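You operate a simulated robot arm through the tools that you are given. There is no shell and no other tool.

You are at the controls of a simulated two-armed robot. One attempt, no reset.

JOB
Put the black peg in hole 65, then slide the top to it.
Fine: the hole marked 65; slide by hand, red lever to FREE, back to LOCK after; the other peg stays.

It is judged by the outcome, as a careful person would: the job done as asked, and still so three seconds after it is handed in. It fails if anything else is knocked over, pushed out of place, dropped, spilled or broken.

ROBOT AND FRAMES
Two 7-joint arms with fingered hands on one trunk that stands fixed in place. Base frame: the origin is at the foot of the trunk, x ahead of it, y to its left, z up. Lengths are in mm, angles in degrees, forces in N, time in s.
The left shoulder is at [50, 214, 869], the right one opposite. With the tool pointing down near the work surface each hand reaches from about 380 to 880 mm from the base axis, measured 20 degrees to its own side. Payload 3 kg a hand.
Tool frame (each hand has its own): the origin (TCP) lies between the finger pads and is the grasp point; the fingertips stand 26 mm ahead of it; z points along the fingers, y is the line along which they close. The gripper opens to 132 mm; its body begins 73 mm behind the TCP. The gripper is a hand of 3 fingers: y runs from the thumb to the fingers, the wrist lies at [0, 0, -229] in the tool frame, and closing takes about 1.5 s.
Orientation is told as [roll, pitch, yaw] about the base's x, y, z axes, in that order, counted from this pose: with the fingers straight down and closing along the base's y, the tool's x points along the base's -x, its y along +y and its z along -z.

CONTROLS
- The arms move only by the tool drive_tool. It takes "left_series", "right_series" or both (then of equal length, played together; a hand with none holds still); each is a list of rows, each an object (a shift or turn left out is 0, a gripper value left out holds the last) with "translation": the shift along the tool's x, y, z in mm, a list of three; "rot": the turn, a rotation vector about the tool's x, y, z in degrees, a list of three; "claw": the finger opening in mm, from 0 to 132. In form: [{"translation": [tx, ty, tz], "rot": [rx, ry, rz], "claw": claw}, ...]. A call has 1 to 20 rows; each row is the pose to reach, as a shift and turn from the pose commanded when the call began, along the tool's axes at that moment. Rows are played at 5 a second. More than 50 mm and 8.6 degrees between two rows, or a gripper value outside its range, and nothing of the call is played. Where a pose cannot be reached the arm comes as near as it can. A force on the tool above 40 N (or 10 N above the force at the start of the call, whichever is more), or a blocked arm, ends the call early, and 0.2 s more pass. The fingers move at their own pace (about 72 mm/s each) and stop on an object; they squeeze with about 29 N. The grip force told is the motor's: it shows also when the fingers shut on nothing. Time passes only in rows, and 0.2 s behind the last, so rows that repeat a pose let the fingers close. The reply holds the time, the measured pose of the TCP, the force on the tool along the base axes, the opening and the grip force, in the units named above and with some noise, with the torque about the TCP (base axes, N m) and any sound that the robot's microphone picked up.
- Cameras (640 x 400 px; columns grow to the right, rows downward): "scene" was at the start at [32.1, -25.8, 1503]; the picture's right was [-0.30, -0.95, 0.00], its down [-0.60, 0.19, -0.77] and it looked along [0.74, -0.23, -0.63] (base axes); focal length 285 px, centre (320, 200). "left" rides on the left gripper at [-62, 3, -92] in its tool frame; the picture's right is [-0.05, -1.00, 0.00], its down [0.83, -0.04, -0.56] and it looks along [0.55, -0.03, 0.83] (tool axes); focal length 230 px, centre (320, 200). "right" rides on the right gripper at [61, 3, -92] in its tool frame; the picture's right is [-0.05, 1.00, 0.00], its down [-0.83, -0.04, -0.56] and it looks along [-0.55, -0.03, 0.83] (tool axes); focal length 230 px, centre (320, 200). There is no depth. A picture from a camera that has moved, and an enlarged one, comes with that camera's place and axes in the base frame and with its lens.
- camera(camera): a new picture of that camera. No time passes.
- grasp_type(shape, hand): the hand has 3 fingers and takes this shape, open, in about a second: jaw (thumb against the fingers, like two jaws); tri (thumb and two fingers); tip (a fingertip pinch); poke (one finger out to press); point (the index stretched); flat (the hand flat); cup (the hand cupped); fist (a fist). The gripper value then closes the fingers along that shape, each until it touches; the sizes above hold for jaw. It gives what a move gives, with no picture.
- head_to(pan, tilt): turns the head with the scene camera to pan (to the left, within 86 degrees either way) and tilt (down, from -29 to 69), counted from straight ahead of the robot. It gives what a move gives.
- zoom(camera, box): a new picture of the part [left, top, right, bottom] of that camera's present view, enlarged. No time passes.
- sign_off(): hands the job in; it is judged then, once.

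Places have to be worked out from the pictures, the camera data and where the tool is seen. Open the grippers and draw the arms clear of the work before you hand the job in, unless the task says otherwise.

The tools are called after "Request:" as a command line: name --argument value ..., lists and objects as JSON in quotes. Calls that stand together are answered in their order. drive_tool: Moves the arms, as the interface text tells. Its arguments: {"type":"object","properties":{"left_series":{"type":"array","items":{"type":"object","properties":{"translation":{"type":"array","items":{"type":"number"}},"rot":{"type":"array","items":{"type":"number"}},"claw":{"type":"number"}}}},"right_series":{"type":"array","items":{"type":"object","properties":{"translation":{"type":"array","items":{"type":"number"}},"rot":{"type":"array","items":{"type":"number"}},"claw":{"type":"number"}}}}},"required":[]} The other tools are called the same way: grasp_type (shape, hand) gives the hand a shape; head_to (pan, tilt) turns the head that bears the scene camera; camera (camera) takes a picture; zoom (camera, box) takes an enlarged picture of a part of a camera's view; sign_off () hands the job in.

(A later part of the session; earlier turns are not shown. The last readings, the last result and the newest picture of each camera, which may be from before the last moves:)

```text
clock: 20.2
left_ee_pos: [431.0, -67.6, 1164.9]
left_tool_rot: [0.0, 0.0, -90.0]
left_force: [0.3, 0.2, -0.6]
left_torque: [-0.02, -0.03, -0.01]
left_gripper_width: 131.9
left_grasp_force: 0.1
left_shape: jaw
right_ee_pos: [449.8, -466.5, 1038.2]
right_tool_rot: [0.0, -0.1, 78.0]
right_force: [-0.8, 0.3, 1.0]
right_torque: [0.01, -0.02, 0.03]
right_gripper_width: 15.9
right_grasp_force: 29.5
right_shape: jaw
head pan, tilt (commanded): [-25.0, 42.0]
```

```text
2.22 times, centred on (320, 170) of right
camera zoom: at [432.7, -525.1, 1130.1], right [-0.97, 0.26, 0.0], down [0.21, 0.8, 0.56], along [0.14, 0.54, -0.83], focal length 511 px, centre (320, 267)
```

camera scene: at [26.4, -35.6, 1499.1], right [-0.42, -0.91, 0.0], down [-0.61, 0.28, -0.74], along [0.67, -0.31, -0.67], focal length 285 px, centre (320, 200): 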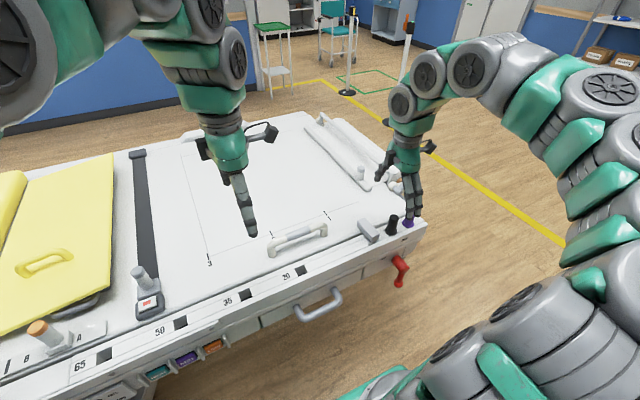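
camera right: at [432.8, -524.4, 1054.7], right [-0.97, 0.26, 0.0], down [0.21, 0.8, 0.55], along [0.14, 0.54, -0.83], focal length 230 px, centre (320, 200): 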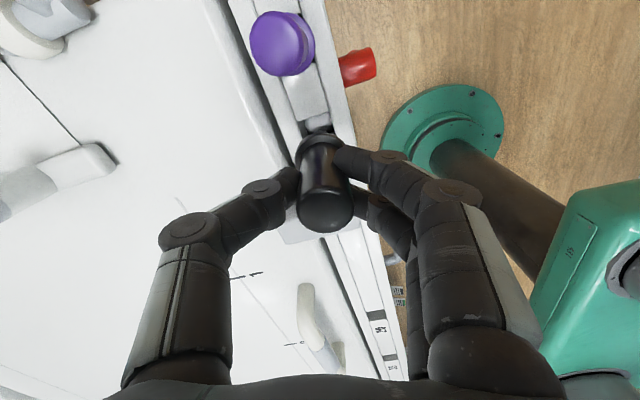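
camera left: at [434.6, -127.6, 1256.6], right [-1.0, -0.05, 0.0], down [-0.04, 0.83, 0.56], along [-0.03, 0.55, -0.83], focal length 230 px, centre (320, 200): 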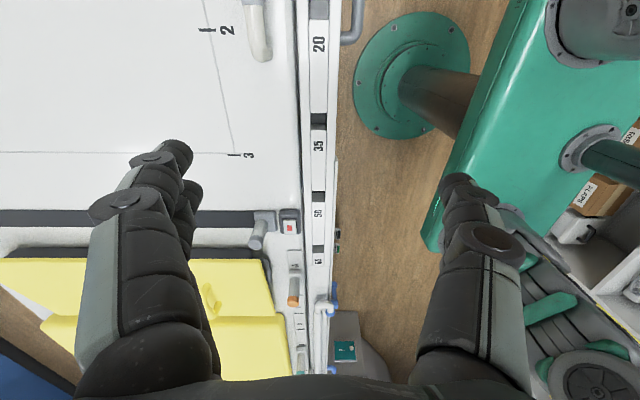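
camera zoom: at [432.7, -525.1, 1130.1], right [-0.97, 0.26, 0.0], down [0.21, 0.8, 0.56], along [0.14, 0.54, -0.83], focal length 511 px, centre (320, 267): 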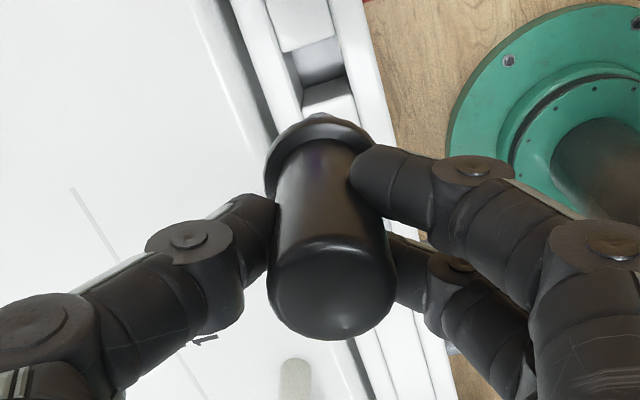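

The peg is clear; it has a round grey shank about 35 mm long below the collar. I look into the emptied hole and measure the shank.

Request:
zoom --camera "right" --box '[290, 80, 370, 130]'

Request:
zoom --camera "scene" --box '[370, 190, 430, 250]'

Request:
zoom --camera "left" --box '[290, 225, 350, 275]'

```text
8.00 times, centred on (330, 105) of right
camera zoom: at [432.7, -525.1, 1130.1], right [-0.97, 0.26, 0.0], down [0.21, 0.8, 0.56], along [0.14, 0.54, -0.83], focal length 1841 px, centre (240, 960)
```

zoom: 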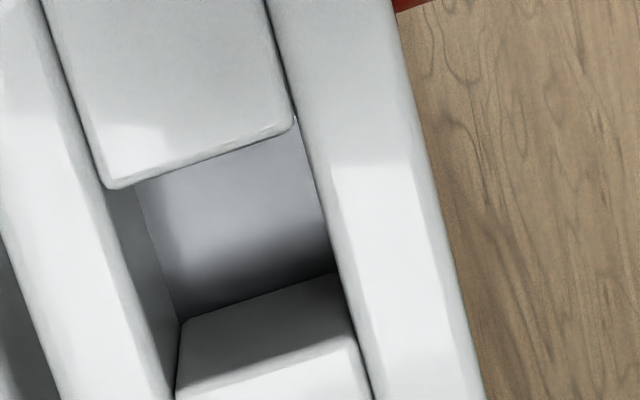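

```text
6.67 times, centred on (400, 220) of scene
camera zoom: at [26.3, -35.7, 1499.1], right [-0.42, -0.91, 0.0], down [-0.61, 0.28, -0.74], along [0.67, -0.31, -0.67], focal length 1900 px, centre (-213, 67)
```

zoom: 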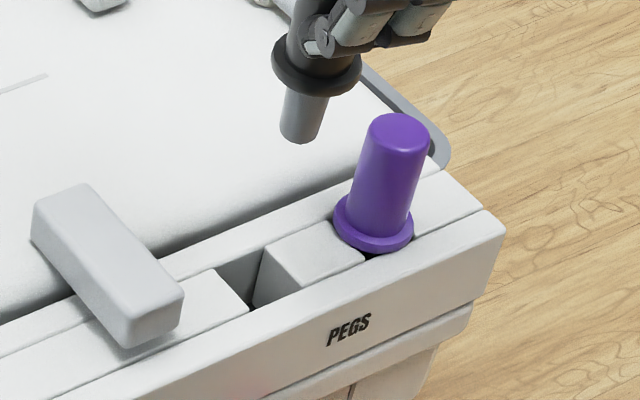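

```text
8.00 times, centred on (320, 250) of left
camera zoom: at [434.7, -127.7, 1256.6], right [-1.0, -0.05, 0.0], down [-0.04, 0.83, 0.56], along [-0.03, 0.55, -0.83], focal length 1841 px, centre (320, -200)
```

zoom: 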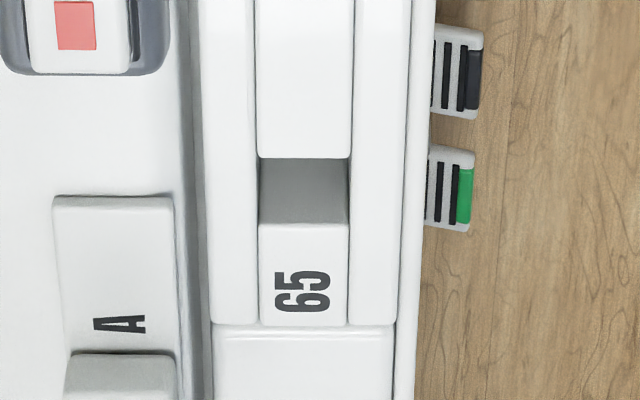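

Hole 65 works out to about (418,276), a 28 mm square pocket, and the shank is about 20 mm, so there is a few mm of slack. First I move the left arm out to the left, so the right arm can carry the peg along the rail.

Request:
drive_tool --left_series '[{"translation": [40, 2, -2], "rot": [0, 0, -4]}, {"translation": [80, 4, -4], "rot": [0, 0, -8]}, {"translation": [120, 6, -6], "rot": [0, 0, -12]}, {"translation": [160, 8, -8], "rot": [0, 0, -16]}, {"translation": [200, 10, -10], "rot": [0, 0, -20]}, {"translation": [240, 12, -12], "rot": [0, 0, -24]}, {"translation": [280, 14, -14], "rot": [0, 0, -28]}, {"translation": [320, 16, -16], "rot": [0, 0, -32]}, {"translation": [360, 18, -18], "rot": [0, 0, -36]}, {"translation": [400, 20, -20], "rot": [0, 0, -40]}, {"translation": [440, 20, -20], "rot": [0, 0, -44]}, {"translation": [480, 20, -20], "rot": [0, 0, -48]}]'

Request:
head_to --pan 15 --tilt 45

Request:
camera --camera "scene"

```text
clock: 22.9
left_ee_pos: [450.7, 413.0, 1180.9]
left_tool_rot: [0.0, 0.0, -41.9]
left_force: [-0.3, 1.1, -0.2]
left_torque: [-0.04, 0.0, 0.01]
left_gripper_width: 131.9
left_grasp_force: 0.0
left_shape: jaw
right_ee_pos: [449.4, -467.1, 1037.8]
right_tool_rot: [0.0, 0.0, 78.0]
right_force: [0.0, 0.5, -0.2]
right_torque: [-0.02, 0.02, -0.01]
right_gripper_width: 16.1
right_grasp_force: 28.7
right_shape: jaw
head pan, tilt (commanded): [-25.0, 42.0]
```

```text
clock: 23.9
left_ee_pos: [451.2, 414.1, 1180.8]
left_tool_rot: [0.0, 0.0, -42.0]
left_force: [1.0, -0.5, -0.3]
left_torque: [0.0, -0.02, 0.02]
left_gripper_width: 132.0
left_grasp_force: 0.0
left_shape: jaw
right_ee_pos: [449.1, -465.2, 1038.6]
right_tool_rot: [0.0, 0.0, 78.0]
right_force: [-0.4, -0.1, -0.2]
right_torque: [0.01, -0.01, -0.03]
right_gripper_width: 16.0
right_grasp_force: 28.8
right_shape: jaw
head pan, tilt (commanded): [15.0, 45.0]
```

```text
taken
camera scene: at [29.1, 20.6, 1494.7], right [0.26, -0.97, 0.0], down [-0.68, -0.18, -0.71], along [0.68, 0.18, -0.71], focal length 285 px, centre (320, 200)
```

scene: 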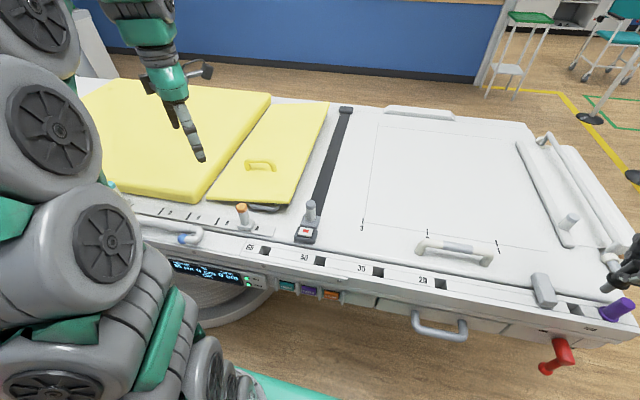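

The left arm is clear of hole 65, but I want more room, so I take it another 150 mm to the left and a little higher.

Request:
drive_tool --left_series '[{"translation": [25, 28, -8], "rot": [0, 0, -5]}, {"translation": [50, 56, -15], "rot": [0, 0, -10]}, {"translation": [75, 84, -22], "rot": [0, 0, -15]}, {"translation": [100, 111.5, -30], "rot": [0, 0, -20]}]'

Request:
zoom --camera "scene" --box '[120, 180, 360, 320]'

Request:
zoom --camera "scene" --box '[230, 225, 290, 265]'

```text
clock: 24.9
left_ee_pos: [450.8, 565.2, 1213.5]
left_tool_rot: [0.0, 0.0, -21.9]
left_force: [0.4, 0.5, 0.4]
left_torque: [-0.02, -0.01, 0.02]
left_gripper_width: 132.0
left_grasp_force: 0.0
left_shape: jaw
right_ee_pos: [449.6, -464.1, 1038.3]
right_tool_rot: [0.0, 0.1, 78.0]
right_force: [0.4, -0.8, -1.0]
right_torque: [0.01, -0.03, 0.0]
right_gripper_width: 16.0
right_grasp_force: 29.1
right_shape: jaw
head pan, tilt (commanded): [15.0, 45.0]
```

```text
2.67 times, centred on (240, 250) of scene
camera zoom: at [29.0, 20.7, 1494.7], right [0.26, -0.97, 0.0], down [-0.68, -0.18, -0.71], along [0.68, 0.18, -0.71], focal length 760 px, centre (533, 67)
```

zoom: 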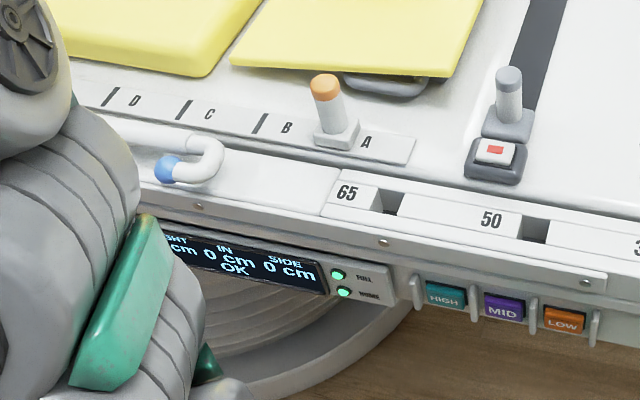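

```text
10.00 times, centred on (260, 245) of scene
camera zoom: at [29.0, 20.7, 1494.7], right [0.26, -0.97, 0.0], down [-0.68, -0.18, -0.71], along [0.68, 0.18, -0.71], focal length 2850 px, centre (920, -250)
```

zoom: 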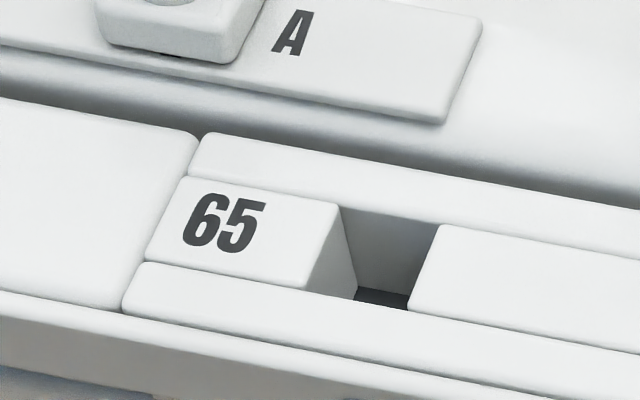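

The display reads IN 0 cm, and two views agree that hole 65 is centred at (418,276) at z≈861. I carry the peg the first half of the way along the rail at a safe height.

Request:
drive_tool --right_series '[{"translation": [-40, 10.2, -8]}, {"translation": [-80, 20.5, -16]}, {"translation": [-120, 30.7, -22]}, {"translation": [-160, 41, -22]}, {"translation": [-200, 51.2, -22]}, {"translation": [-240, 61.4, -22]}, {"translation": [-280, 71.7, -22]}, {"translation": [-320, 81.9, -22]}, {"translation": [-360, 92.1, -22]}]'

Request:
camera --camera "scene"

Request:
camera --camera "right"

```text
clock: 26.9
left_ee_pos: [450.6, 564.3, 1213.3]
left_tool_rot: [0.0, 0.0, -22.0]
left_force: [-0.9, -0.3, -1.4]
left_torque: [0.0, 0.01, 0.03]
left_gripper_width: 131.9
left_grasp_force: 0.2
left_shape: jaw
right_ee_pos: [433.4, -93.5, 1059.7]
right_tool_rot: [-0.1, 0.0, 78.0]
right_force: [0.2, -0.5, -1.0]
right_torque: [0.01, 0.03, 0.0]
right_gripper_width: 15.6
right_grasp_force: 28.6
right_shape: jaw
head pan, tilt (commanded): [15.0, 45.0]
```

```text
taken
camera scene: at [29.1, 20.6, 1494.7], right [0.26, -0.97, 0.0], down [-0.68, -0.18, -0.71], along [0.68, 0.18, -0.71], focal length 285 px, centre (320, 200)
```

scene: 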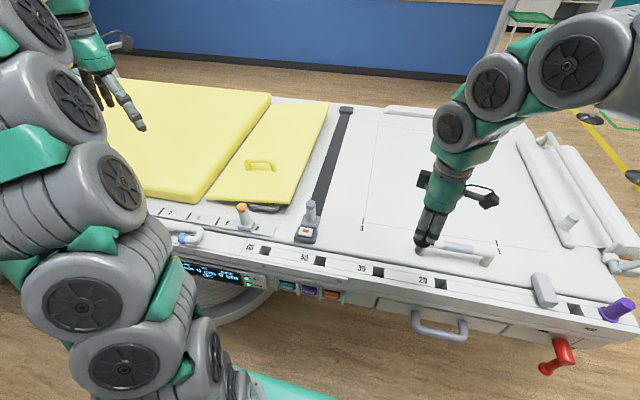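

```text
taken
camera right: at [416.7, -151.3, 1151.6], right [-0.97, 0.26, 0.0], down [0.21, 0.8, 0.56], along [0.14, 0.54, -0.83], focal length 230 px, centre (320, 200)
```

right: 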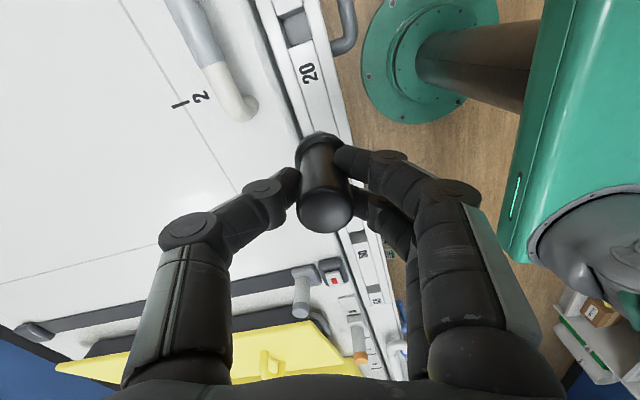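

The peg is at mid-rail, hanging straight, with no contact forces. I continue to just above hole 65.

Request:
drive_tool --right_series '[{"translation": [-40, 10.1, 0]}, {"translation": [-80, 20.3, 0]}, {"translation": [-120, 30.4, 0]}, {"translation": [-160, 40.6, 0]}, {"translation": [-200, 50.7, 0]}, {"translation": [-240, 60.9, 0]}, {"translation": [-280, 71.0, 0]}, {"translation": [-320, 81.2, 0]}, {"translation": [-359.4, 91.2, 0]}]'

Request:
camera --camera "scene"

Request:
camera --camera "right"

```text
clock: 28.9
left_ee_pos: [449.9, 563.1, 1214.3]
left_tool_rot: [0.0, 0.1, -22.0]
left_force: [0.0, -0.3, 0.5]
left_torque: [0.01, 0.0, 0.0]
left_gripper_width: 131.9
left_grasp_force: 0.1
left_shape: jaw
right_ee_pos: [420.6, 276.9, 1059.9]
right_tool_rot: [0.0, 0.0, 78.1]
right_force: [-1.1, 0.0, -0.4]
right_torque: [0.01, 0.0, 0.0]
right_gripper_width: 15.7
right_grasp_force: 29.0
right_shape: jaw
head pan, tilt (commanded): [15.0, 45.0]
```

```text
taken
camera scene: at [29.1, 20.7, 1494.7], right [0.26, -0.97, 0.0], down [-0.68, -0.18, -0.71], along [0.68, 0.18, -0.71], focal length 285 px, centre (320, 200)
```

scene: 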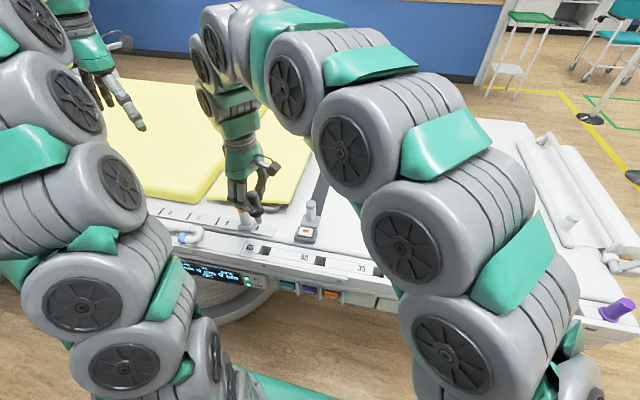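

```text
taken
camera right: at [403.6, 217.7, 1151.0], right [-0.97, 0.26, 0.0], down [0.21, 0.8, 0.56], along [0.14, 0.54, -0.83], focal length 230 px, centre (320, 200)
```

right: 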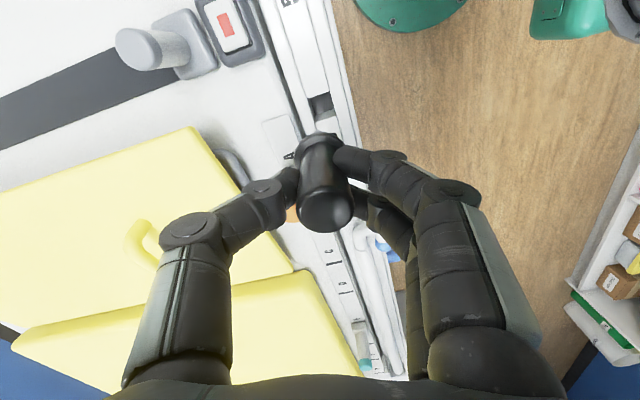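

The hand is above hole 65 at (420.6,276.9). I zoom both cameras to check the peg against the hole and the clearance to the orange slider.

Request:
zoom --camera "right" --box '[260, 60, 400, 160]'

Request:
zoom --camera "scene" --box '[200, 160, 320, 270]'

Request:
camera --camera "left"

```text
4.00 times, centred on (330, 110) of right
camera zoom: at [403.6, 217.7, 1151.0], right [-0.97, 0.26, 0.0], down [0.21, 0.8, 0.56], along [0.14, 0.54, -0.83], focal length 920 px, centre (280, 560)
```

zoom: 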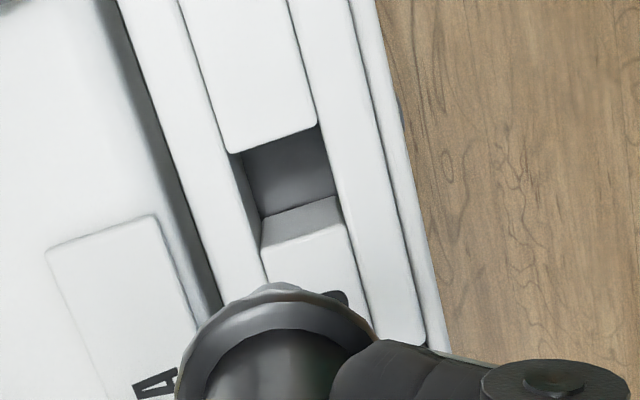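

```text
3.64 times, centred on (260, 215) of scene
camera zoom: at [29.1, 20.7, 1494.7], right [0.26, -0.97, 0.0], down [-0.68, -0.18, -0.71], along [0.68, 0.18, -0.71], focal length 1036 px, centre (538, 146)
```

zoom: 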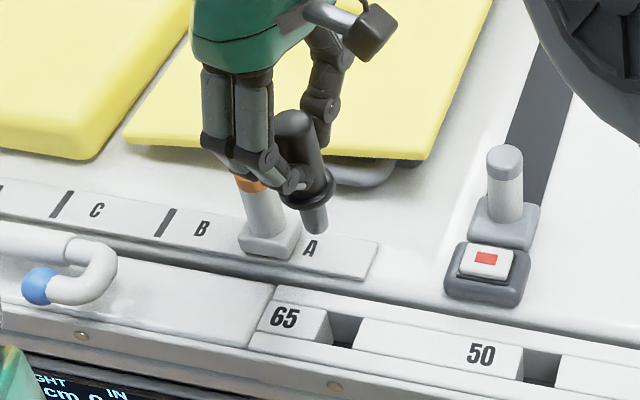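

```text
taken
camera left: at [508.6, 544.6, 1306.2], right [-0.33, -0.95, 0.0], down [-0.79, 0.27, 0.56], along [-0.52, 0.18, -0.83], focal length 230 px, centre (320, 200)
```

left: 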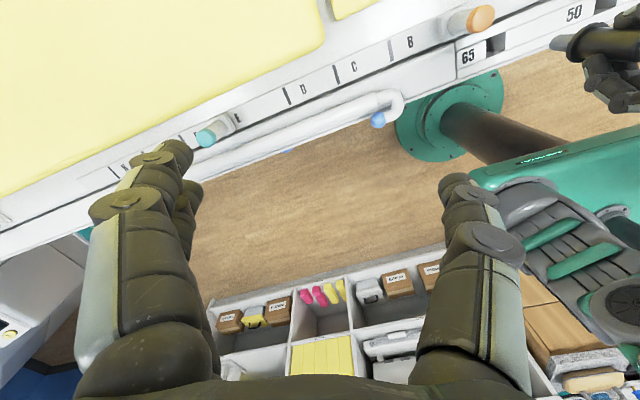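

The hole centre reads (417.5,275.5) from this camera too, and the slider is clear. I shift slightly and lower until the shank end is just above the rail.

Request:
drive_tool --right_series '[{"translation": [1.9, 2.3, 0]}, {"translation": [1.9, 2.3, 25]}, {"translation": [1.9, 2.3, 50]}, {"translation": [1.9, 2.3, 75]}, {"translation": [1.9, 2.3, 98]}]'

Request:
zoom --camera "right" --box '[260, 60, 400, 160]'

Request:
zoom --camera "scene" --box '[220, 210, 300, 270]'

Request:
zoom --camera "left" --box '[420, 0, 640, 130]'

```text
clock: 30.1
left_ee_pos: [451.3, 563.5, 1213.8]
left_tool_rot: [0.1, -0.1, -22.1]
left_force: [1.3, 0.0, 0.6]
left_torque: [0.0, 0.01, 0.05]
left_gripper_width: 131.9
left_grasp_force: 0.1
left_shape: jaw
right_ee_pos: [416.8, 275.4, 961.0]
right_tool_rot: [-0.1, 0.0, 78.1]
right_force: [0.0, 0.2, -0.7]
right_torque: [-0.02, 0.01, 0.0]
right_gripper_width: 15.6
right_grasp_force: 29.0
right_shape: jaw
head pan, tilt (commanded): [15.0, 45.0]
```

```text
4.00 times, centred on (330, 110) of right
camera zoom: at [400.4, 216.0, 1052.7], right [-0.97, 0.26, 0.0], down [0.22, 0.8, 0.56], along [0.14, 0.54, -0.83], focal length 920 px, centre (280, 560)
```

zoom: 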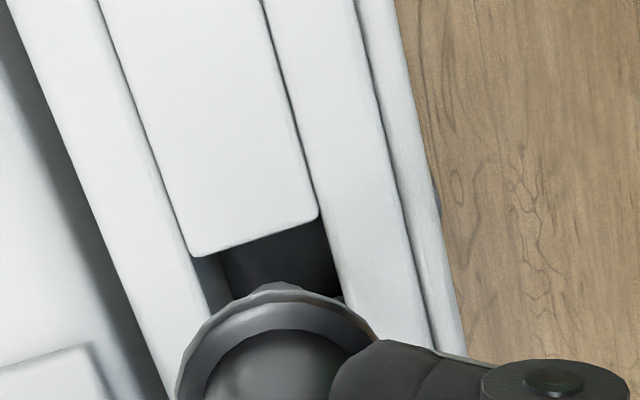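

```text
6.67 times, centred on (260, 240) of scene
camera zoom: at [29.1, 20.7, 1494.7], right [0.26, -0.97, 0.0], down [-0.68, -0.18, -0.71], along [0.68, 0.18, -0.71], focal length 1900 px, centre (720, -67)
```

zoom: 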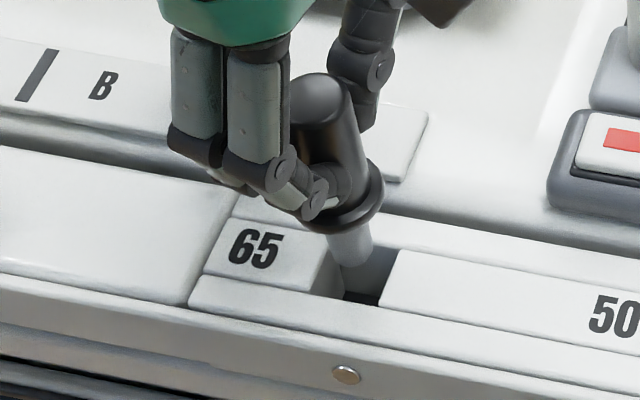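

```text
2.91 times, centred on (530, 65) of left
camera zoom: at [508.5, 544.6, 1306.2], right [-0.33, -0.95, 0.0], down [-0.79, 0.27, 0.56], along [-0.53, 0.18, -0.83], focal length 669 px, centre (-291, 593)
```

zoom: 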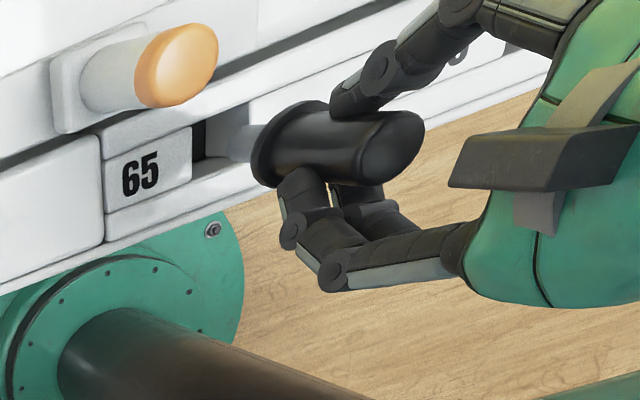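

The shank end lines up with the pocket in the scene view and the forces are zero. I lower it gently into the hole, watching the force.

Request:
drive_tool --right_series '[{"translation": [0, 0, 5]}, {"translation": [0, 0, 10]}, {"translation": [0, 0, 15]}, {"translation": [0, 0, 20]}, {"translation": [0, 0, 25]}]'

Request:
zoom --camera "scene" --box '[220, 210, 300, 270]'

Request:
zoom --camera "left" --box '[420, 0, 640, 130]'

```text
clock: 31.3
left_ee_pos: [448.5, 562.4, 1213.5]
left_tool_rot: [0.0, 0.0, -22.1]
left_force: [-0.8, -0.7, -0.3]
left_torque: [-0.04, 0.03, 0.01]
left_gripper_width: 132.2
left_grasp_force: 0.0
left_shape: jaw
right_ee_pos: [418.1, 275.6, 937.6]
right_tool_rot: [0.0, 0.1, 77.9]
right_force: [-0.2, 0.1, -1.1]
right_torque: [-0.03, -0.01, 0.03]
right_gripper_width: 15.4
right_grasp_force: 28.5
right_shape: jaw
head pan, tilt (commanded): [15.0, 45.0]
```

```text
6.67 times, centred on (260, 240) of scene
camera zoom: at [29.1, 20.7, 1494.7], right [0.26, -0.97, 0.0], down [-0.68, -0.18, -0.71], along [0.68, 0.18, -0.71], focal length 1900 px, centre (720, -67)
```

zoom: 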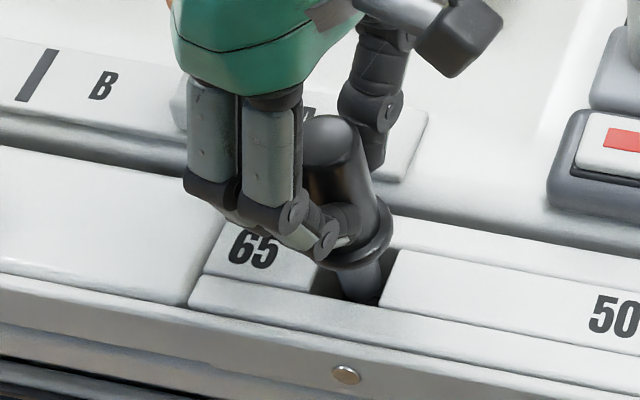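

```text
2.91 times, centred on (530, 65) of left
camera zoom: at [508.5, 544.6, 1306.1], right [-0.33, -0.95, 0.0], down [-0.79, 0.27, 0.56], along [-0.53, 0.18, -0.83], focal length 669 px, centre (-291, 593)
```

zoom: 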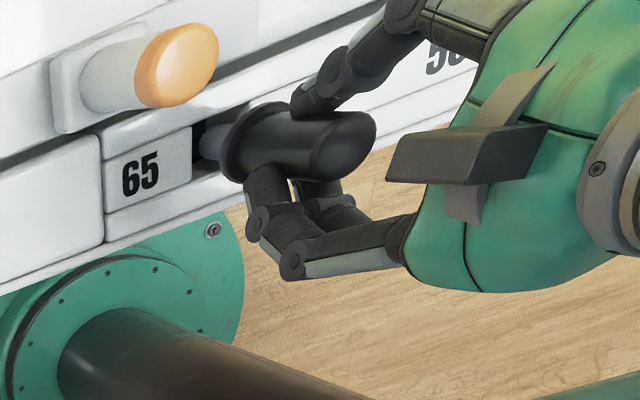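

The shank is inside the pocket with no contact force, though slightly toward the 50 side, so I nudge 2 mm toward +y and lower it until the collar seats.

Request:
drive_tool --right_series '[{"translation": [-2, 0.4, 4]}, {"translation": [-2, 0.4, 9]}, {"translation": [-2, 0.4, 14]}, {"translation": [-2, 0.4, 19]}, {"translation": [-2, 0.4, 23]}]'

Request:
zoom --camera "scene" --box '[220, 210, 300, 270]'

Request:
zoom --camera "left" --box '[420, 0, 640, 130]'

```text
clock: 32.5
left_ee_pos: [449.7, 564.3, 1212.7]
left_tool_rot: [0.0, -0.1, -22.0]
left_force: [-0.5, 0.5, -0.1]
left_torque: [-0.02, 0.01, 0.02]
left_gripper_width: 131.9
left_grasp_force: 0.1
left_shape: jaw
right_ee_pos: [418.8, 277.3, 913.3]
right_tool_rot: [0.0, 0.0, 78.0]
right_force: [0.7, -0.2, -1.1]
right_torque: [0.0, 0.04, -0.01]
right_gripper_width: 15.6
right_grasp_force: 29.3
right_shape: jaw
head pan, tilt (commanded): [15.0, 45.0]
```

```text
6.67 times, centred on (260, 240) of scene
camera zoom: at [29.0, 20.6, 1494.7], right [0.26, -0.97, 0.0], down [-0.68, -0.18, -0.71], along [0.68, 0.18, -0.71], focal length 1900 px, centre (720, -67)
```

zoom: 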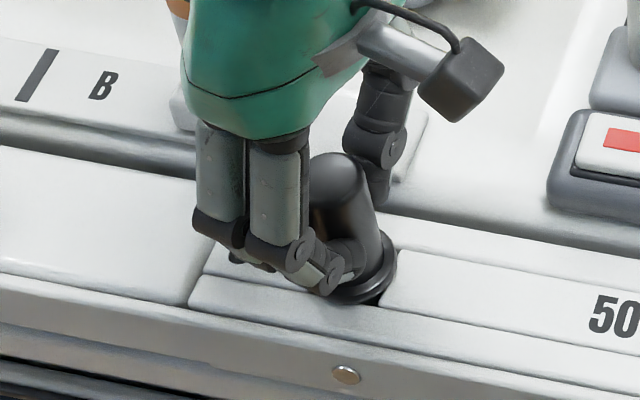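

```text
2.91 times, centred on (530, 65) of left
camera zoom: at [508.5, 544.6, 1306.1], right [-0.33, -0.95, 0.0], down [-0.79, 0.27, 0.56], along [-0.52, 0.18, -0.83], focal length 669 px, centre (-291, 593)
```

zoom: 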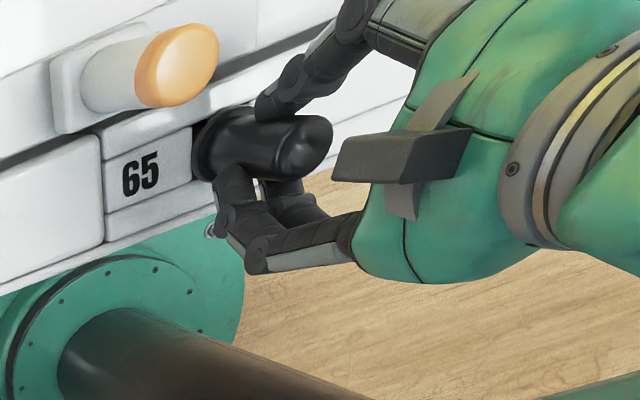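

The collar is about on the rail but there's no contact force yet. I lower it in 1 mm steps to feel the seat.

Request:
drive_tool --right_series '[{"translation": [0, 0, 1]}, {"translation": [0, 0, 2]}, {"translation": [0, 0, 2]}]'

Request:
zoom --camera "scene" --box '[240, 225, 290, 265]'

```text
clock: 33.3
left_ee_pos: [449.6, 562.7, 1214.6]
left_tool_rot: [0.0, 0.1, -22.0]
left_force: [0.4, 0.2, 0.5]
left_torque: [0.02, -0.02, 0.0]
left_gripper_width: 131.7
left_grasp_force: 0.0
left_shape: jaw
right_ee_pos: [417.0, 275.9, 912.2]
right_tool_rot: [0.0, 0.0, 78.0]
right_force: [2.4, -1.0, 6.5]
right_torque: [0.0, -0.01, 0.02]
right_gripper_width: 15.7
right_grasp_force: 29.0
right_shape: jaw
head pan, tilt (commanded): [15.0, 45.0]
```

```text
10.00 times, centred on (265, 245) of scene
camera zoom: at [29.0, 20.6, 1494.7], right [0.26, -0.97, 0.0], down [-0.68, -0.18, -0.71], along [0.68, 0.18, -0.71], focal length 2850 px, centre (870, -250)
```

zoom: 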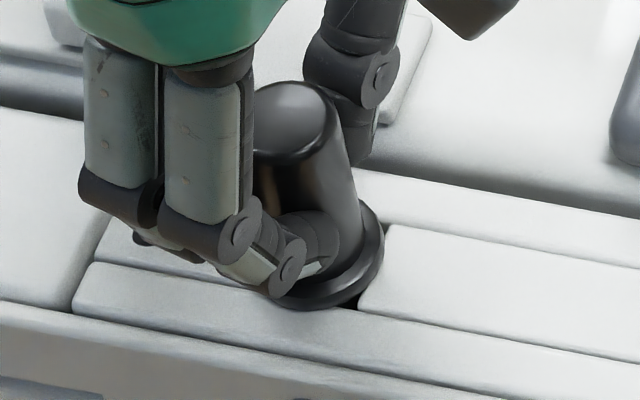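

The force rose to 6.5 N, so the collar is seated on the rail. I open the fingers and check that the peg stands before withdrawing.

Request:
drive_tool --right_series '[{"translation": [0, 0, 0], "claw": 25}, {"translation": [0, 0, 0], "claw": 40}, {"translation": [0, 0, 0], "claw": 60}, {"translation": [0, 0, 0], "claw": 70}, {"translation": [0, 0, 0], "claw": 70}]'

Request:
zoom --camera "scene" --box '[220, 210, 300, 270]'

Request:
camera --camera "right"

```text
clock: 34.5
left_ee_pos: [449.7, 563.1, 1214.0]
left_tool_rot: [-0.1, 0.0, -22.0]
left_force: [0.6, 0.5, 0.2]
left_torque: [0.0, -0.03, 0.01]
left_gripper_width: 132.0
left_grasp_force: 0.0
left_shape: jaw
right_ee_pos: [417.6, 277.6, 911.3]
right_tool_rot: [0.0, -0.1, 78.0]
right_force: [0.6, -0.3, -0.6]
right_torque: [0.0, -0.04, 0.0]
right_gripper_width: 69.6
right_grasp_force: 0.0
right_shape: jaw
head pan, tilt (commanded): [15.0, 45.0]
```

```text
6.67 times, centred on (260, 240) of scene
camera zoom: at [29.0, 20.6, 1494.7], right [0.26, -0.97, 0.0], down [-0.68, -0.18, -0.71], along [0.68, 0.18, -0.71], focal length 1900 px, centre (720, -67)
```

zoom: 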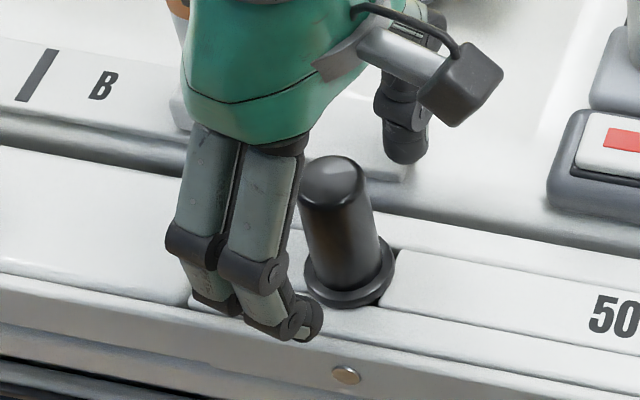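

```text
taken
camera right: at [400.7, 217.7, 1003.0], right [-0.97, 0.26, 0.0], down [0.21, 0.8, 0.56], along [0.14, 0.54, -0.83], focal length 230 px, centre (320, 200)
```

right: 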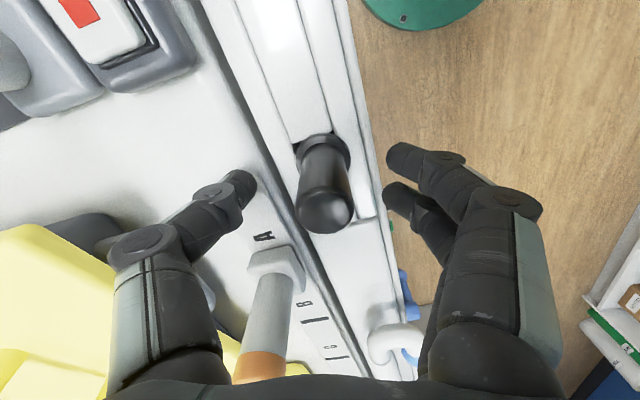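

The peg stands seated in hole 65. I lift the right hand straight up clear of it.

Request:
drive_tool --right_series '[{"translation": [0, 0, -25]}, {"translation": [0, 0, -55]}, {"translation": [0, 0, -90]}, {"translation": [0, 0, -130]}, {"translation": [0, 0, -150]}]'

Request:
zoom --camera "right" --box '[240, 60, 400, 180]'

Request:
zoom --camera "left" --box '[420, 0, 640, 130]'

```text
clock: 35.7
left_ee_pos: [450.3, 563.1, 1213.0]
left_tool_rot: [0.0, 0.1, -22.0]
left_force: [-0.5, 0.2, 0.1]
left_torque: [0.03, 0.01, -0.02]
left_gripper_width: 132.0
left_grasp_force: 0.0
left_shape: jaw
right_ee_pos: [417.3, 276.7, 1064.0]
right_tool_rot: [0.0, 0.0, 78.1]
right_force: [-0.3, 0.5, 0.1]
right_torque: [0.02, -0.04, 0.03]
right_gripper_width: 69.5
right_grasp_force: 0.0
right_shape: jaw
head pan, tilt (commanded): [15.0, 45.0]
```

```text
3.33 times, centred on (320, 120) of right
camera zoom: at [401.0, 217.1, 1154.1], right [-0.97, 0.26, 0.0], down [0.21, 0.8, 0.56], along [0.14, 0.54, -0.83], focal length 767 px, centre (320, 467)
```

zoom: 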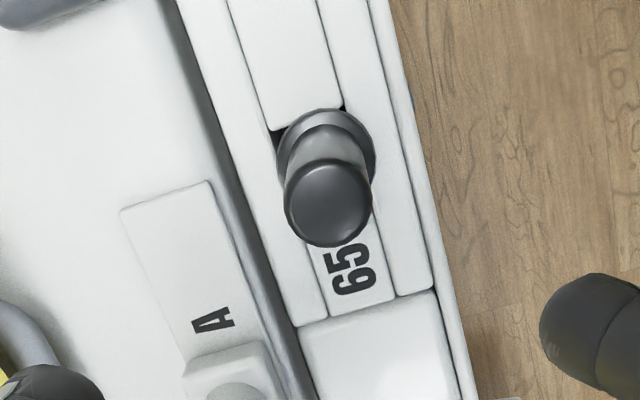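

```text
2.91 times, centred on (530, 65) of left
camera zoom: at [508.5, 544.6, 1306.1], right [-0.33, -0.95, 0.0], down [-0.79, 0.27, 0.56], along [-0.53, 0.18, -0.83], focal length 669 px, centre (-291, 593)
```

zoom: 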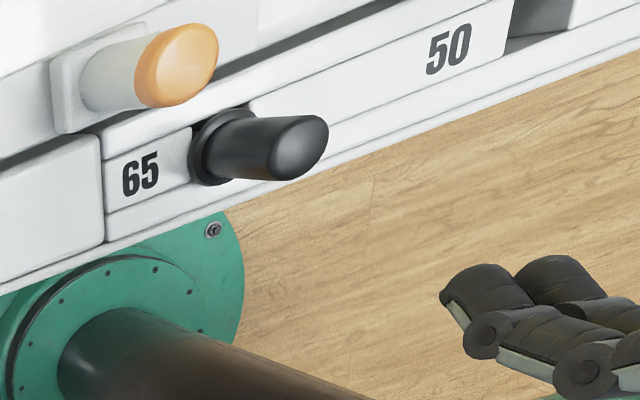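

The black peg is upright and seated in hole 65. I bring the right hand back along the rail toward the lever, high over everything.

Request:
drive_tool --right_series '[{"translation": [41, -9.4, 0]}, {"translation": [82, -18.8, 0]}, {"translation": [123, -28.2, 0]}, {"translation": [165, -37.6, 0]}, {"translation": [206, -47, 0]}, {"translation": [247, -56.5, 0]}, {"translation": [289, -65.9, 0]}, {"translation": [330, -75.3, 0]}, {"translation": [371, -84.7, 0]}, {"translation": [412, -94.1, 0]}, {"translation": [454, -103.5, 0]}, {"translation": [495, -113, 0]}, {"translation": [536, -122.4, 0]}, {"translation": [577, -131.8, 0]}, {"translation": [619, -141.2, 0]}, {"translation": [660, -150.6, 0]}]'

Request:
head_to --pan -35 --tilt 45

Request:
camera --camera "scene"

```text
clock: 39.1
left_ee_pos: [450.9, 564.1, 1213.4]
left_tool_rot: [0.0, 0.0, -21.9]
left_force: [-0.4, 0.2, -0.3]
left_torque: [-0.01, -0.02, -0.04]
left_gripper_width: 131.8
left_grasp_force: 0.2
left_shape: jaw
right_ee_pos: [429.2, -401.1, 1060.6]
right_tool_rot: [0.1, -0.1, 78.0]
right_force: [-0.2, 0.4, -0.5]
right_torque: [0.02, -0.02, 0.0]
right_gripper_width: 69.5
right_grasp_force: 0.0
right_shape: jaw
head pan, tilt (commanded): [15.0, 45.0]
```

```text
clock: 40.3
left_ee_pos: [449.5, 563.5, 1212.5]
left_tool_rot: [0.1, -0.1, -21.9]
left_force: [0.2, 0.8, 0.2]
left_torque: [0.0, -0.01, 0.02]
left_gripper_width: 132.1
left_grasp_force: 0.1
left_shape: jaw
right_ee_pos: [427.8, -400.2, 1061.3]
right_tool_rot: [0.1, -0.1, 77.9]
right_force: [0.5, 0.9, -0.3]
right_torque: [0.02, -0.01, 0.0]
right_gripper_width: 69.3
right_grasp_force: 0.1
right_shape: jaw
head pan, tilt (commanded): [-35.0, 45.0]
```

```text
taken
camera scene: at [17.1, -47.0, 1494.7], right [-0.57, -0.82, 0.0], down [-0.58, 0.41, -0.71], along [0.58, -0.41, -0.71], focal length 285 px, centre (320, 200)
```

scene: 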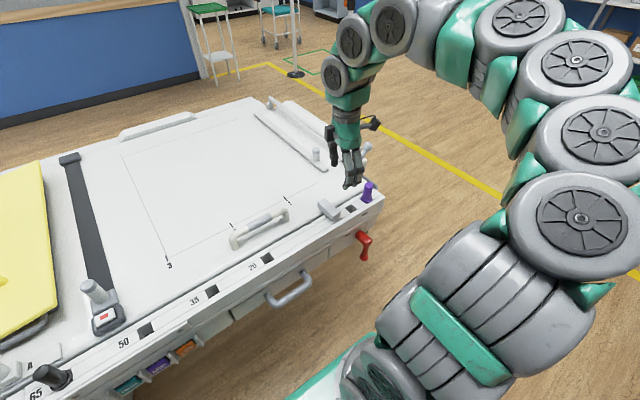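

The path back was clean and the peg still stands in hole 65. I swing the right hand out in front of the table's right end and turn it to yaw 60.

Request:
drive_tool --right_series '[{"translation": [37, 9.4, 6], "rot": [0, 0, 2.5]}, {"translation": [74, 18.7, 12], "rot": [0, 0, 5]}, {"translation": [111, 28, 20], "rot": [0, 0, 8]}, {"translation": [148, 37.4, 30], "rot": [0, 0, 10]}, {"translation": [185, 46.8, 40], "rot": [0, 0, 13]}, {"translation": [222, 56, 50], "rot": [0, 0, 16]}, {"translation": [259, 65.5, 61], "rot": [0, 0, 18]}]'

```text
clock: 41.9
left_ee_pos: [449.9, 562.6, 1213.8]
left_tool_rot: [0.0, 0.0, -22.0]
left_force: [0.8, 0.2, -0.2]
left_torque: [-0.01, -0.02, 0.03]
left_gripper_width: 131.8
left_grasp_force: 0.1
left_shape: jaw
right_ee_pos: [312.4, -611.1, 994.8]
right_tool_rot: [-0.2, 0.4, 59.6]
right_force: [0.6, 1.1, -0.8]
right_torque: [0.01, 0.01, 0.02]
right_gripper_width: 69.4
right_grasp_force: 0.0
right_shape: jaw
right hand out of reach, approached as far as the arm can: row 6, 7
head pan, tilt (commanded): [-35.0, 45.0]
```

The wrist limit stopped it near (312,-611,995) at yaw 60. I ease back to yaw 45, then pitch the fingers forward to see if this posture works.

Request:
drive_tool --right_series '[{"rot": [0, 0, 7.3]}, {"rot": [0, 0, 14.6]}]'

Request:
drive_tool --right_series '[{"translation": [0, 0, 8], "rot": [0, -7.5, 0]}, {"translation": [0, 0, 16], "rot": [0, -15, 0]}, {"translation": [0, 0, 24], "rot": [0, -22.5, 0]}, {"translation": [0, 0, 32], "rot": [0, -30, 0]}, {"translation": [0, 0, 40], "rot": [0, -37.5, 0]}, {"translation": [0, 0, 48], "rot": [0, -45, 0]}, {"translation": [0, 0, 56], "rot": [0, -52.5, 0]}, {"translation": [0, 0, 64], "rot": [0, -60, 0]}]'

Request:
camera --camera "scene"

Request:
camera --camera "right"

```text
clock: 42.5
left_ee_pos: [449.0, 563.2, 1213.1]
left_tool_rot: [0.1, 0.1, -22.1]
left_force: [-0.2, -0.3, 0.7]
left_torque: [0.0, 0.05, 0.0]
left_gripper_width: 131.6
left_grasp_force: 0.0
left_shape: jaw
right_ee_pos: [313.8, -609.1, 995.1]
right_tool_rot: [0.0, -0.1, 45.4]
right_force: [0.5, -0.6, 0.3]
right_torque: [-0.02, 0.01, 0.02]
right_gripper_width: 69.3
right_grasp_force: 0.0
right_shape: jaw
head pan, tilt (commanded): [-35.0, 45.0]
```

```text
clock: 44.3
left_ee_pos: [449.7, 563.7, 1213.4]
left_tool_rot: [0.0, -0.1, -22.0]
left_force: [0.2, -0.3, 0.4]
left_torque: [-0.02, 0.05, 0.02]
left_gripper_width: 131.7
left_grasp_force: 0.2
left_shape: jaw
right_ee_pos: [391.7, -457.0, 1038.8]
right_tool_rot: [6.0, -50.6, 35.3]
right_force: [0.3, -0.1, 0.3]
right_torque: [0.0, -0.02, 0.02]
right_gripper_width: 69.6
right_grasp_force: 0.0
right_shape: jaw
right hand out of reach, approached as far as the arm can: row 3, 4, 5, 6, 7, 8
head pan, tilt (commanded): [-35.0, 45.0]
```

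```text
taken
camera scene: at [17.1, -47.0, 1494.7], right [-0.57, -0.82, 0.0], down [-0.58, 0.41, -0.71], along [0.58, -0.41, -0.71], focal length 285 px, centre (320, 200)
```

scene: 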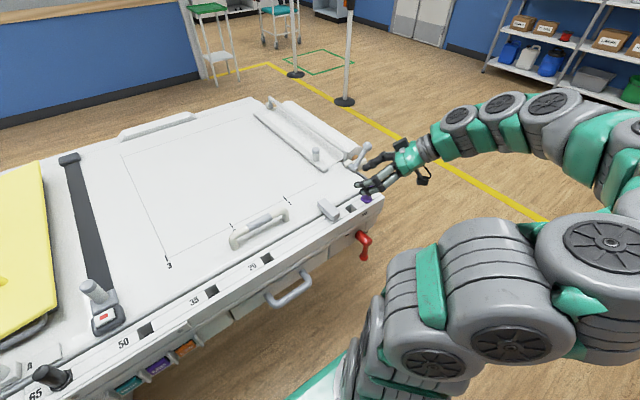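

```text
taken
camera right: at [305.0, -526.0, 1048.7], right [-0.61, 0.78, 0.11], down [0.14, -0.02, 0.99], along [0.78, 0.62, -0.1], focal length 230 px, centre (320, 200)
```

right: 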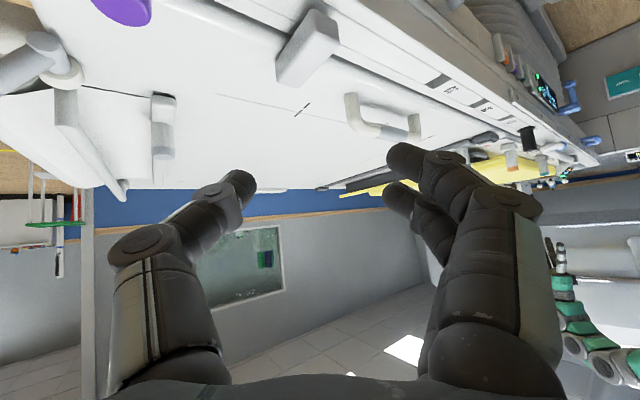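

That orientation wasn't reachable there and the hand drifted to (392,-457,1039), still high above the pegs with no contact. I take a milder posture of pitch -45, yaw 35, and back out in front of the table.

Request:
drive_tool --right_series '[{"translation": [33, -11, -10], "rot": [1.5, 1.4, 0]}, {"translation": [65, -22, -20], "rot": [3, 2.8, 0]}, {"translation": [98, -33, -30], "rot": [4.5, 4.2, 0]}, {"translation": [130.7, -44.5, -39.9], "rot": [6, 5.6, 0]}]'

Request:
camera --camera "scene"

```text
clock: 45.3
left_ee_pos: [447.8, 564.3, 1212.4]
left_tool_rot: [-0.1, 0.0, -22.0]
left_force: [0.3, -0.1, -0.4]
left_torque: [0.0, 0.03, -0.03]
left_gripper_width: 132.0
left_grasp_force: 0.1
left_shape: jaw
right_ee_pos: [355.2, -515.0, 979.5]
right_tool_rot: [0.7, -42.8, 33.7]
right_force: [-0.2, 0.1, -1.0]
right_torque: [0.02, -0.03, 0.0]
right_gripper_width: 69.6
right_grasp_force: 0.1
right_shape: jaw
right hand out of reach, approached as far as the arm can: row 1, 2, 3, 4
head pan, tilt (commanded): [-35.0, 45.0]
```

```text
taken
camera scene: at [17.1, -47.1, 1494.7], right [-0.57, -0.82, 0.0], down [-0.58, 0.41, -0.71], along [0.58, -0.41, -0.71], focal length 285 px, centre (320, 200)
```

scene: 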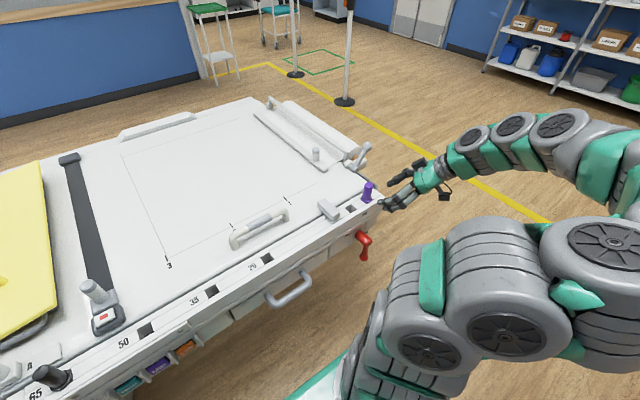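

The right hand can't come at the lever from its right side. Better: the left hand reaching across from the +y side, pinching the ball with the grip along x, parallel to the lever's axis, so the ball can turn in the grip. I first level and raise the right hand to park it away to the right.

Request:
drive_tool --right_series '[{"translation": [-7, -8, -16], "rot": [0, 7, 0], "claw": 69}, {"translation": [-14, -16, -32], "rot": [0, 14, 0]}, {"translation": [-21, -24, -48], "rot": [0, 21, 0]}, {"translation": [-28, -33, -64], "rot": [0, 28, 0]}, {"translation": [-36, -41, -80], "rot": [0, 35.5, 0]}, {"translation": [-43.5, -49, -96], "rot": [0, 42.8, 0]}]'

```text
clock: 46.7
left_ee_pos: [449.5, 564.4, 1214.1]
left_tool_rot: [0.0, 0.0, -22.0]
left_force: [-0.2, -0.2, -0.4]
left_torque: [-0.04, 0.05, -0.03]
left_gripper_width: 132.0
left_grasp_force: 0.1
left_shape: jaw
right_ee_pos: [353.1, -576.3, 1080.8]
right_tool_rot: [-0.1, -1.9, 35.7]
right_force: [0.2, -0.1, -0.9]
right_torque: [0.0, 0.03, -0.01]
right_gripper_width: 69.4
right_grasp_force: 0.1
right_shape: jaw
head pan, tilt (commanded): [-35.0, 45.0]
```

The right hand is level at (353,-576,1081). I park it further out to the right in its natural yaw.

Request:
drive_tool --right_series '[{"translation": [16, -11, -5], "rot": [0, 0, 7.7]}, {"translation": [32, -22, -10], "rot": [0, 0, 15.4]}, {"translation": [48, -32, -15], "rot": [0, 0, 23.1]}, {"translation": [64, -43, -20], "rot": [0, 0, 30.8]}, {"translation": [80, -54, -25], "rot": [0, 0, 38.5]}, {"translation": [96, -65, -30], "rot": [0, 0, 46.2]}, {"translation": [112, -76, -35], "rot": [0, 0, 53.9]}, {"translation": [127, -86, -40], "rot": [0, 0, 62]}]'

Request:
camera --camera "scene"

```text
clock: 48.5
left_ee_pos: [449.4, 563.2, 1214.0]
left_tool_rot: [0.0, 0.0, -21.9]
left_force: [0.4, 0.4, 0.1]
left_torque: [0.01, 0.0, 0.03]
left_gripper_width: 131.9
left_grasp_force: 0.1
left_shape: jaw
right_ee_pos: [300.6, -720.8, 1116.1]
right_tool_rot: [1.8, -1.1, -26.4]
right_force: [0.2, 0.4, -0.5]
right_torque: [0.0, 0.0, 0.02]
right_gripper_width: 69.3
right_grasp_force: 0.1
right_shape: jaw
head pan, tilt (commanded): [-35.0, 45.0]
```

```text
taken
camera scene: at [17.1, -47.0, 1494.7], right [-0.57, -0.82, 0.0], down [-0.58, 0.41, -0.71], along [0.58, -0.41, -0.71], focal length 285 px, centre (320, 200)
```

scene: 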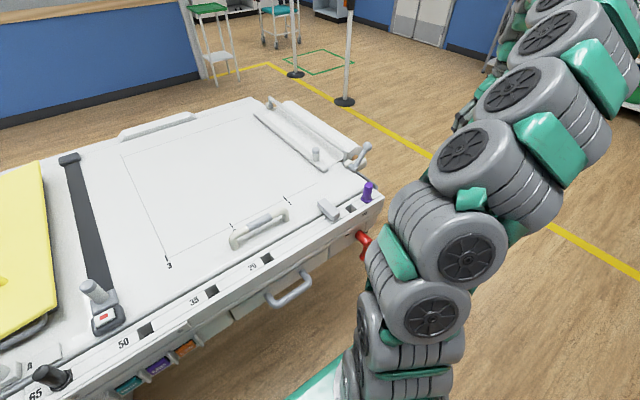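

The right arm is parked off to the side with the lever area open below it. I bring the left hand across over the table at height, turning toward yaw -64.

Request:
drive_tool --left_series '[{"translation": [-8.6, -41.2, 5], "rot": [0, 0, 2.6]}, {"translation": [-17.3, -82.5, 10], "rot": [0, 0, 5.3]}, {"translation": [-25.9, -123.7, 15], "rot": [0, 0, 7.9]}, {"translation": [-34.5, -165, 20], "rot": [0, 0, 10.5]}, {"translation": [-43.1, -206.2, 25], "rot": [0, 0, 13.1]}, {"translation": [-51.8, -247.5, 30], "rot": [0, 0, 15.8]}, {"translation": [-60.4, -288.7, 40], "rot": [0, 0, 18.4]}, {"translation": [-69, -330, 50], "rot": [0, 0, 21]}, {"translation": [-77.6, -371.2, 60], "rot": [0, 0, 23.6]}, {"translation": [-86.3, -412.4, 70], "rot": [0, 0, 26.3]}, {"translation": [-94.9, -453.7, 85], "rot": [0, 0, 28.9]}, {"translation": [-103.5, -494.9, 100], "rot": [0, 0, 31.5]}, {"translation": [-112.1, -536.2, 115], "rot": [0, 0, 34.1]}, {"translation": [-120.8, -577.4, 130], "rot": [0, 0, 36.8]}, {"translation": [-129.4, -618.7, 147], "rot": [0, 0, 39.4]}, {"translation": [-138, -659.9, 163.5], "rot": [0, 0, 42]}]'

Request:
camera --camera "scene"

Request:
camera --camera "left"

```text
clock: 51.9
left_ee_pos: [333.0, -103.3, 1047.8]
left_tool_rot: [0.0, 0.0, -64.0]
left_force: [-0.4, -0.3, 0.4]
left_torque: [0.0, -0.02, 0.0]
left_gripper_width: 131.8
left_grasp_force: 0.1
left_shape: jaw
right_ee_pos: [300.1, -721.7, 1117.3]
right_tool_rot: [1.8, -1.1, -26.2]
right_force: [1.1, -0.6, -0.2]
right_torque: [0.03, -0.02, -0.01]
right_gripper_width: 69.4
right_grasp_force: 0.0
right_shape: jaw
head pan, tilt (commanded): [-35.0, 45.0]
```

```text
taken
camera scene: at [17.1, -47.1, 1494.7], right [-0.57, -0.82, 0.0], down [-0.58, 0.41, -0.71], along [0.58, -0.41, -0.71], focal length 285 px, centre (320, 200)
```

scene: 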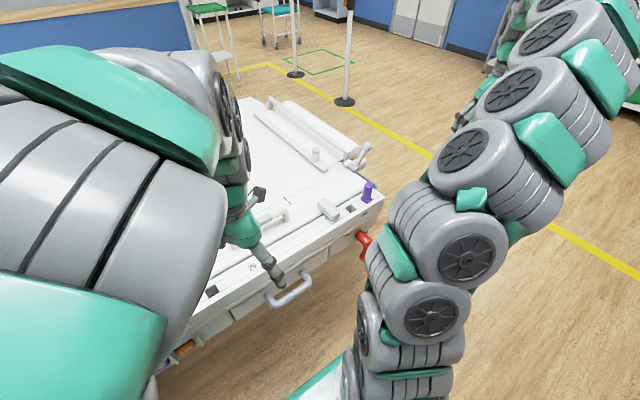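

```text
taken
camera left: at [361.8, -154.9, 1141.7], right [-0.87, -0.48, 0.0], down [-0.4, 0.73, 0.56], along [-0.27, 0.49, -0.83], focal length 230 px, centre (320, 200)
```

left: 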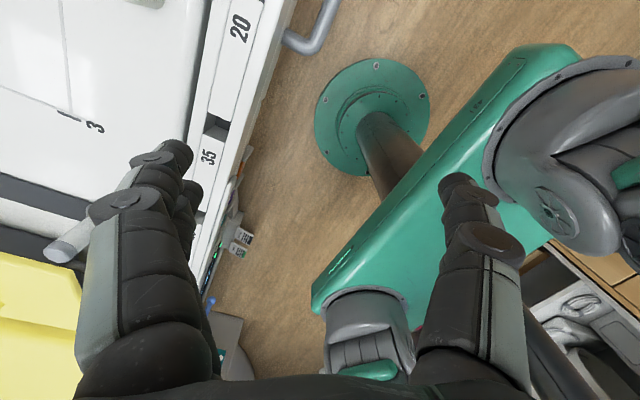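

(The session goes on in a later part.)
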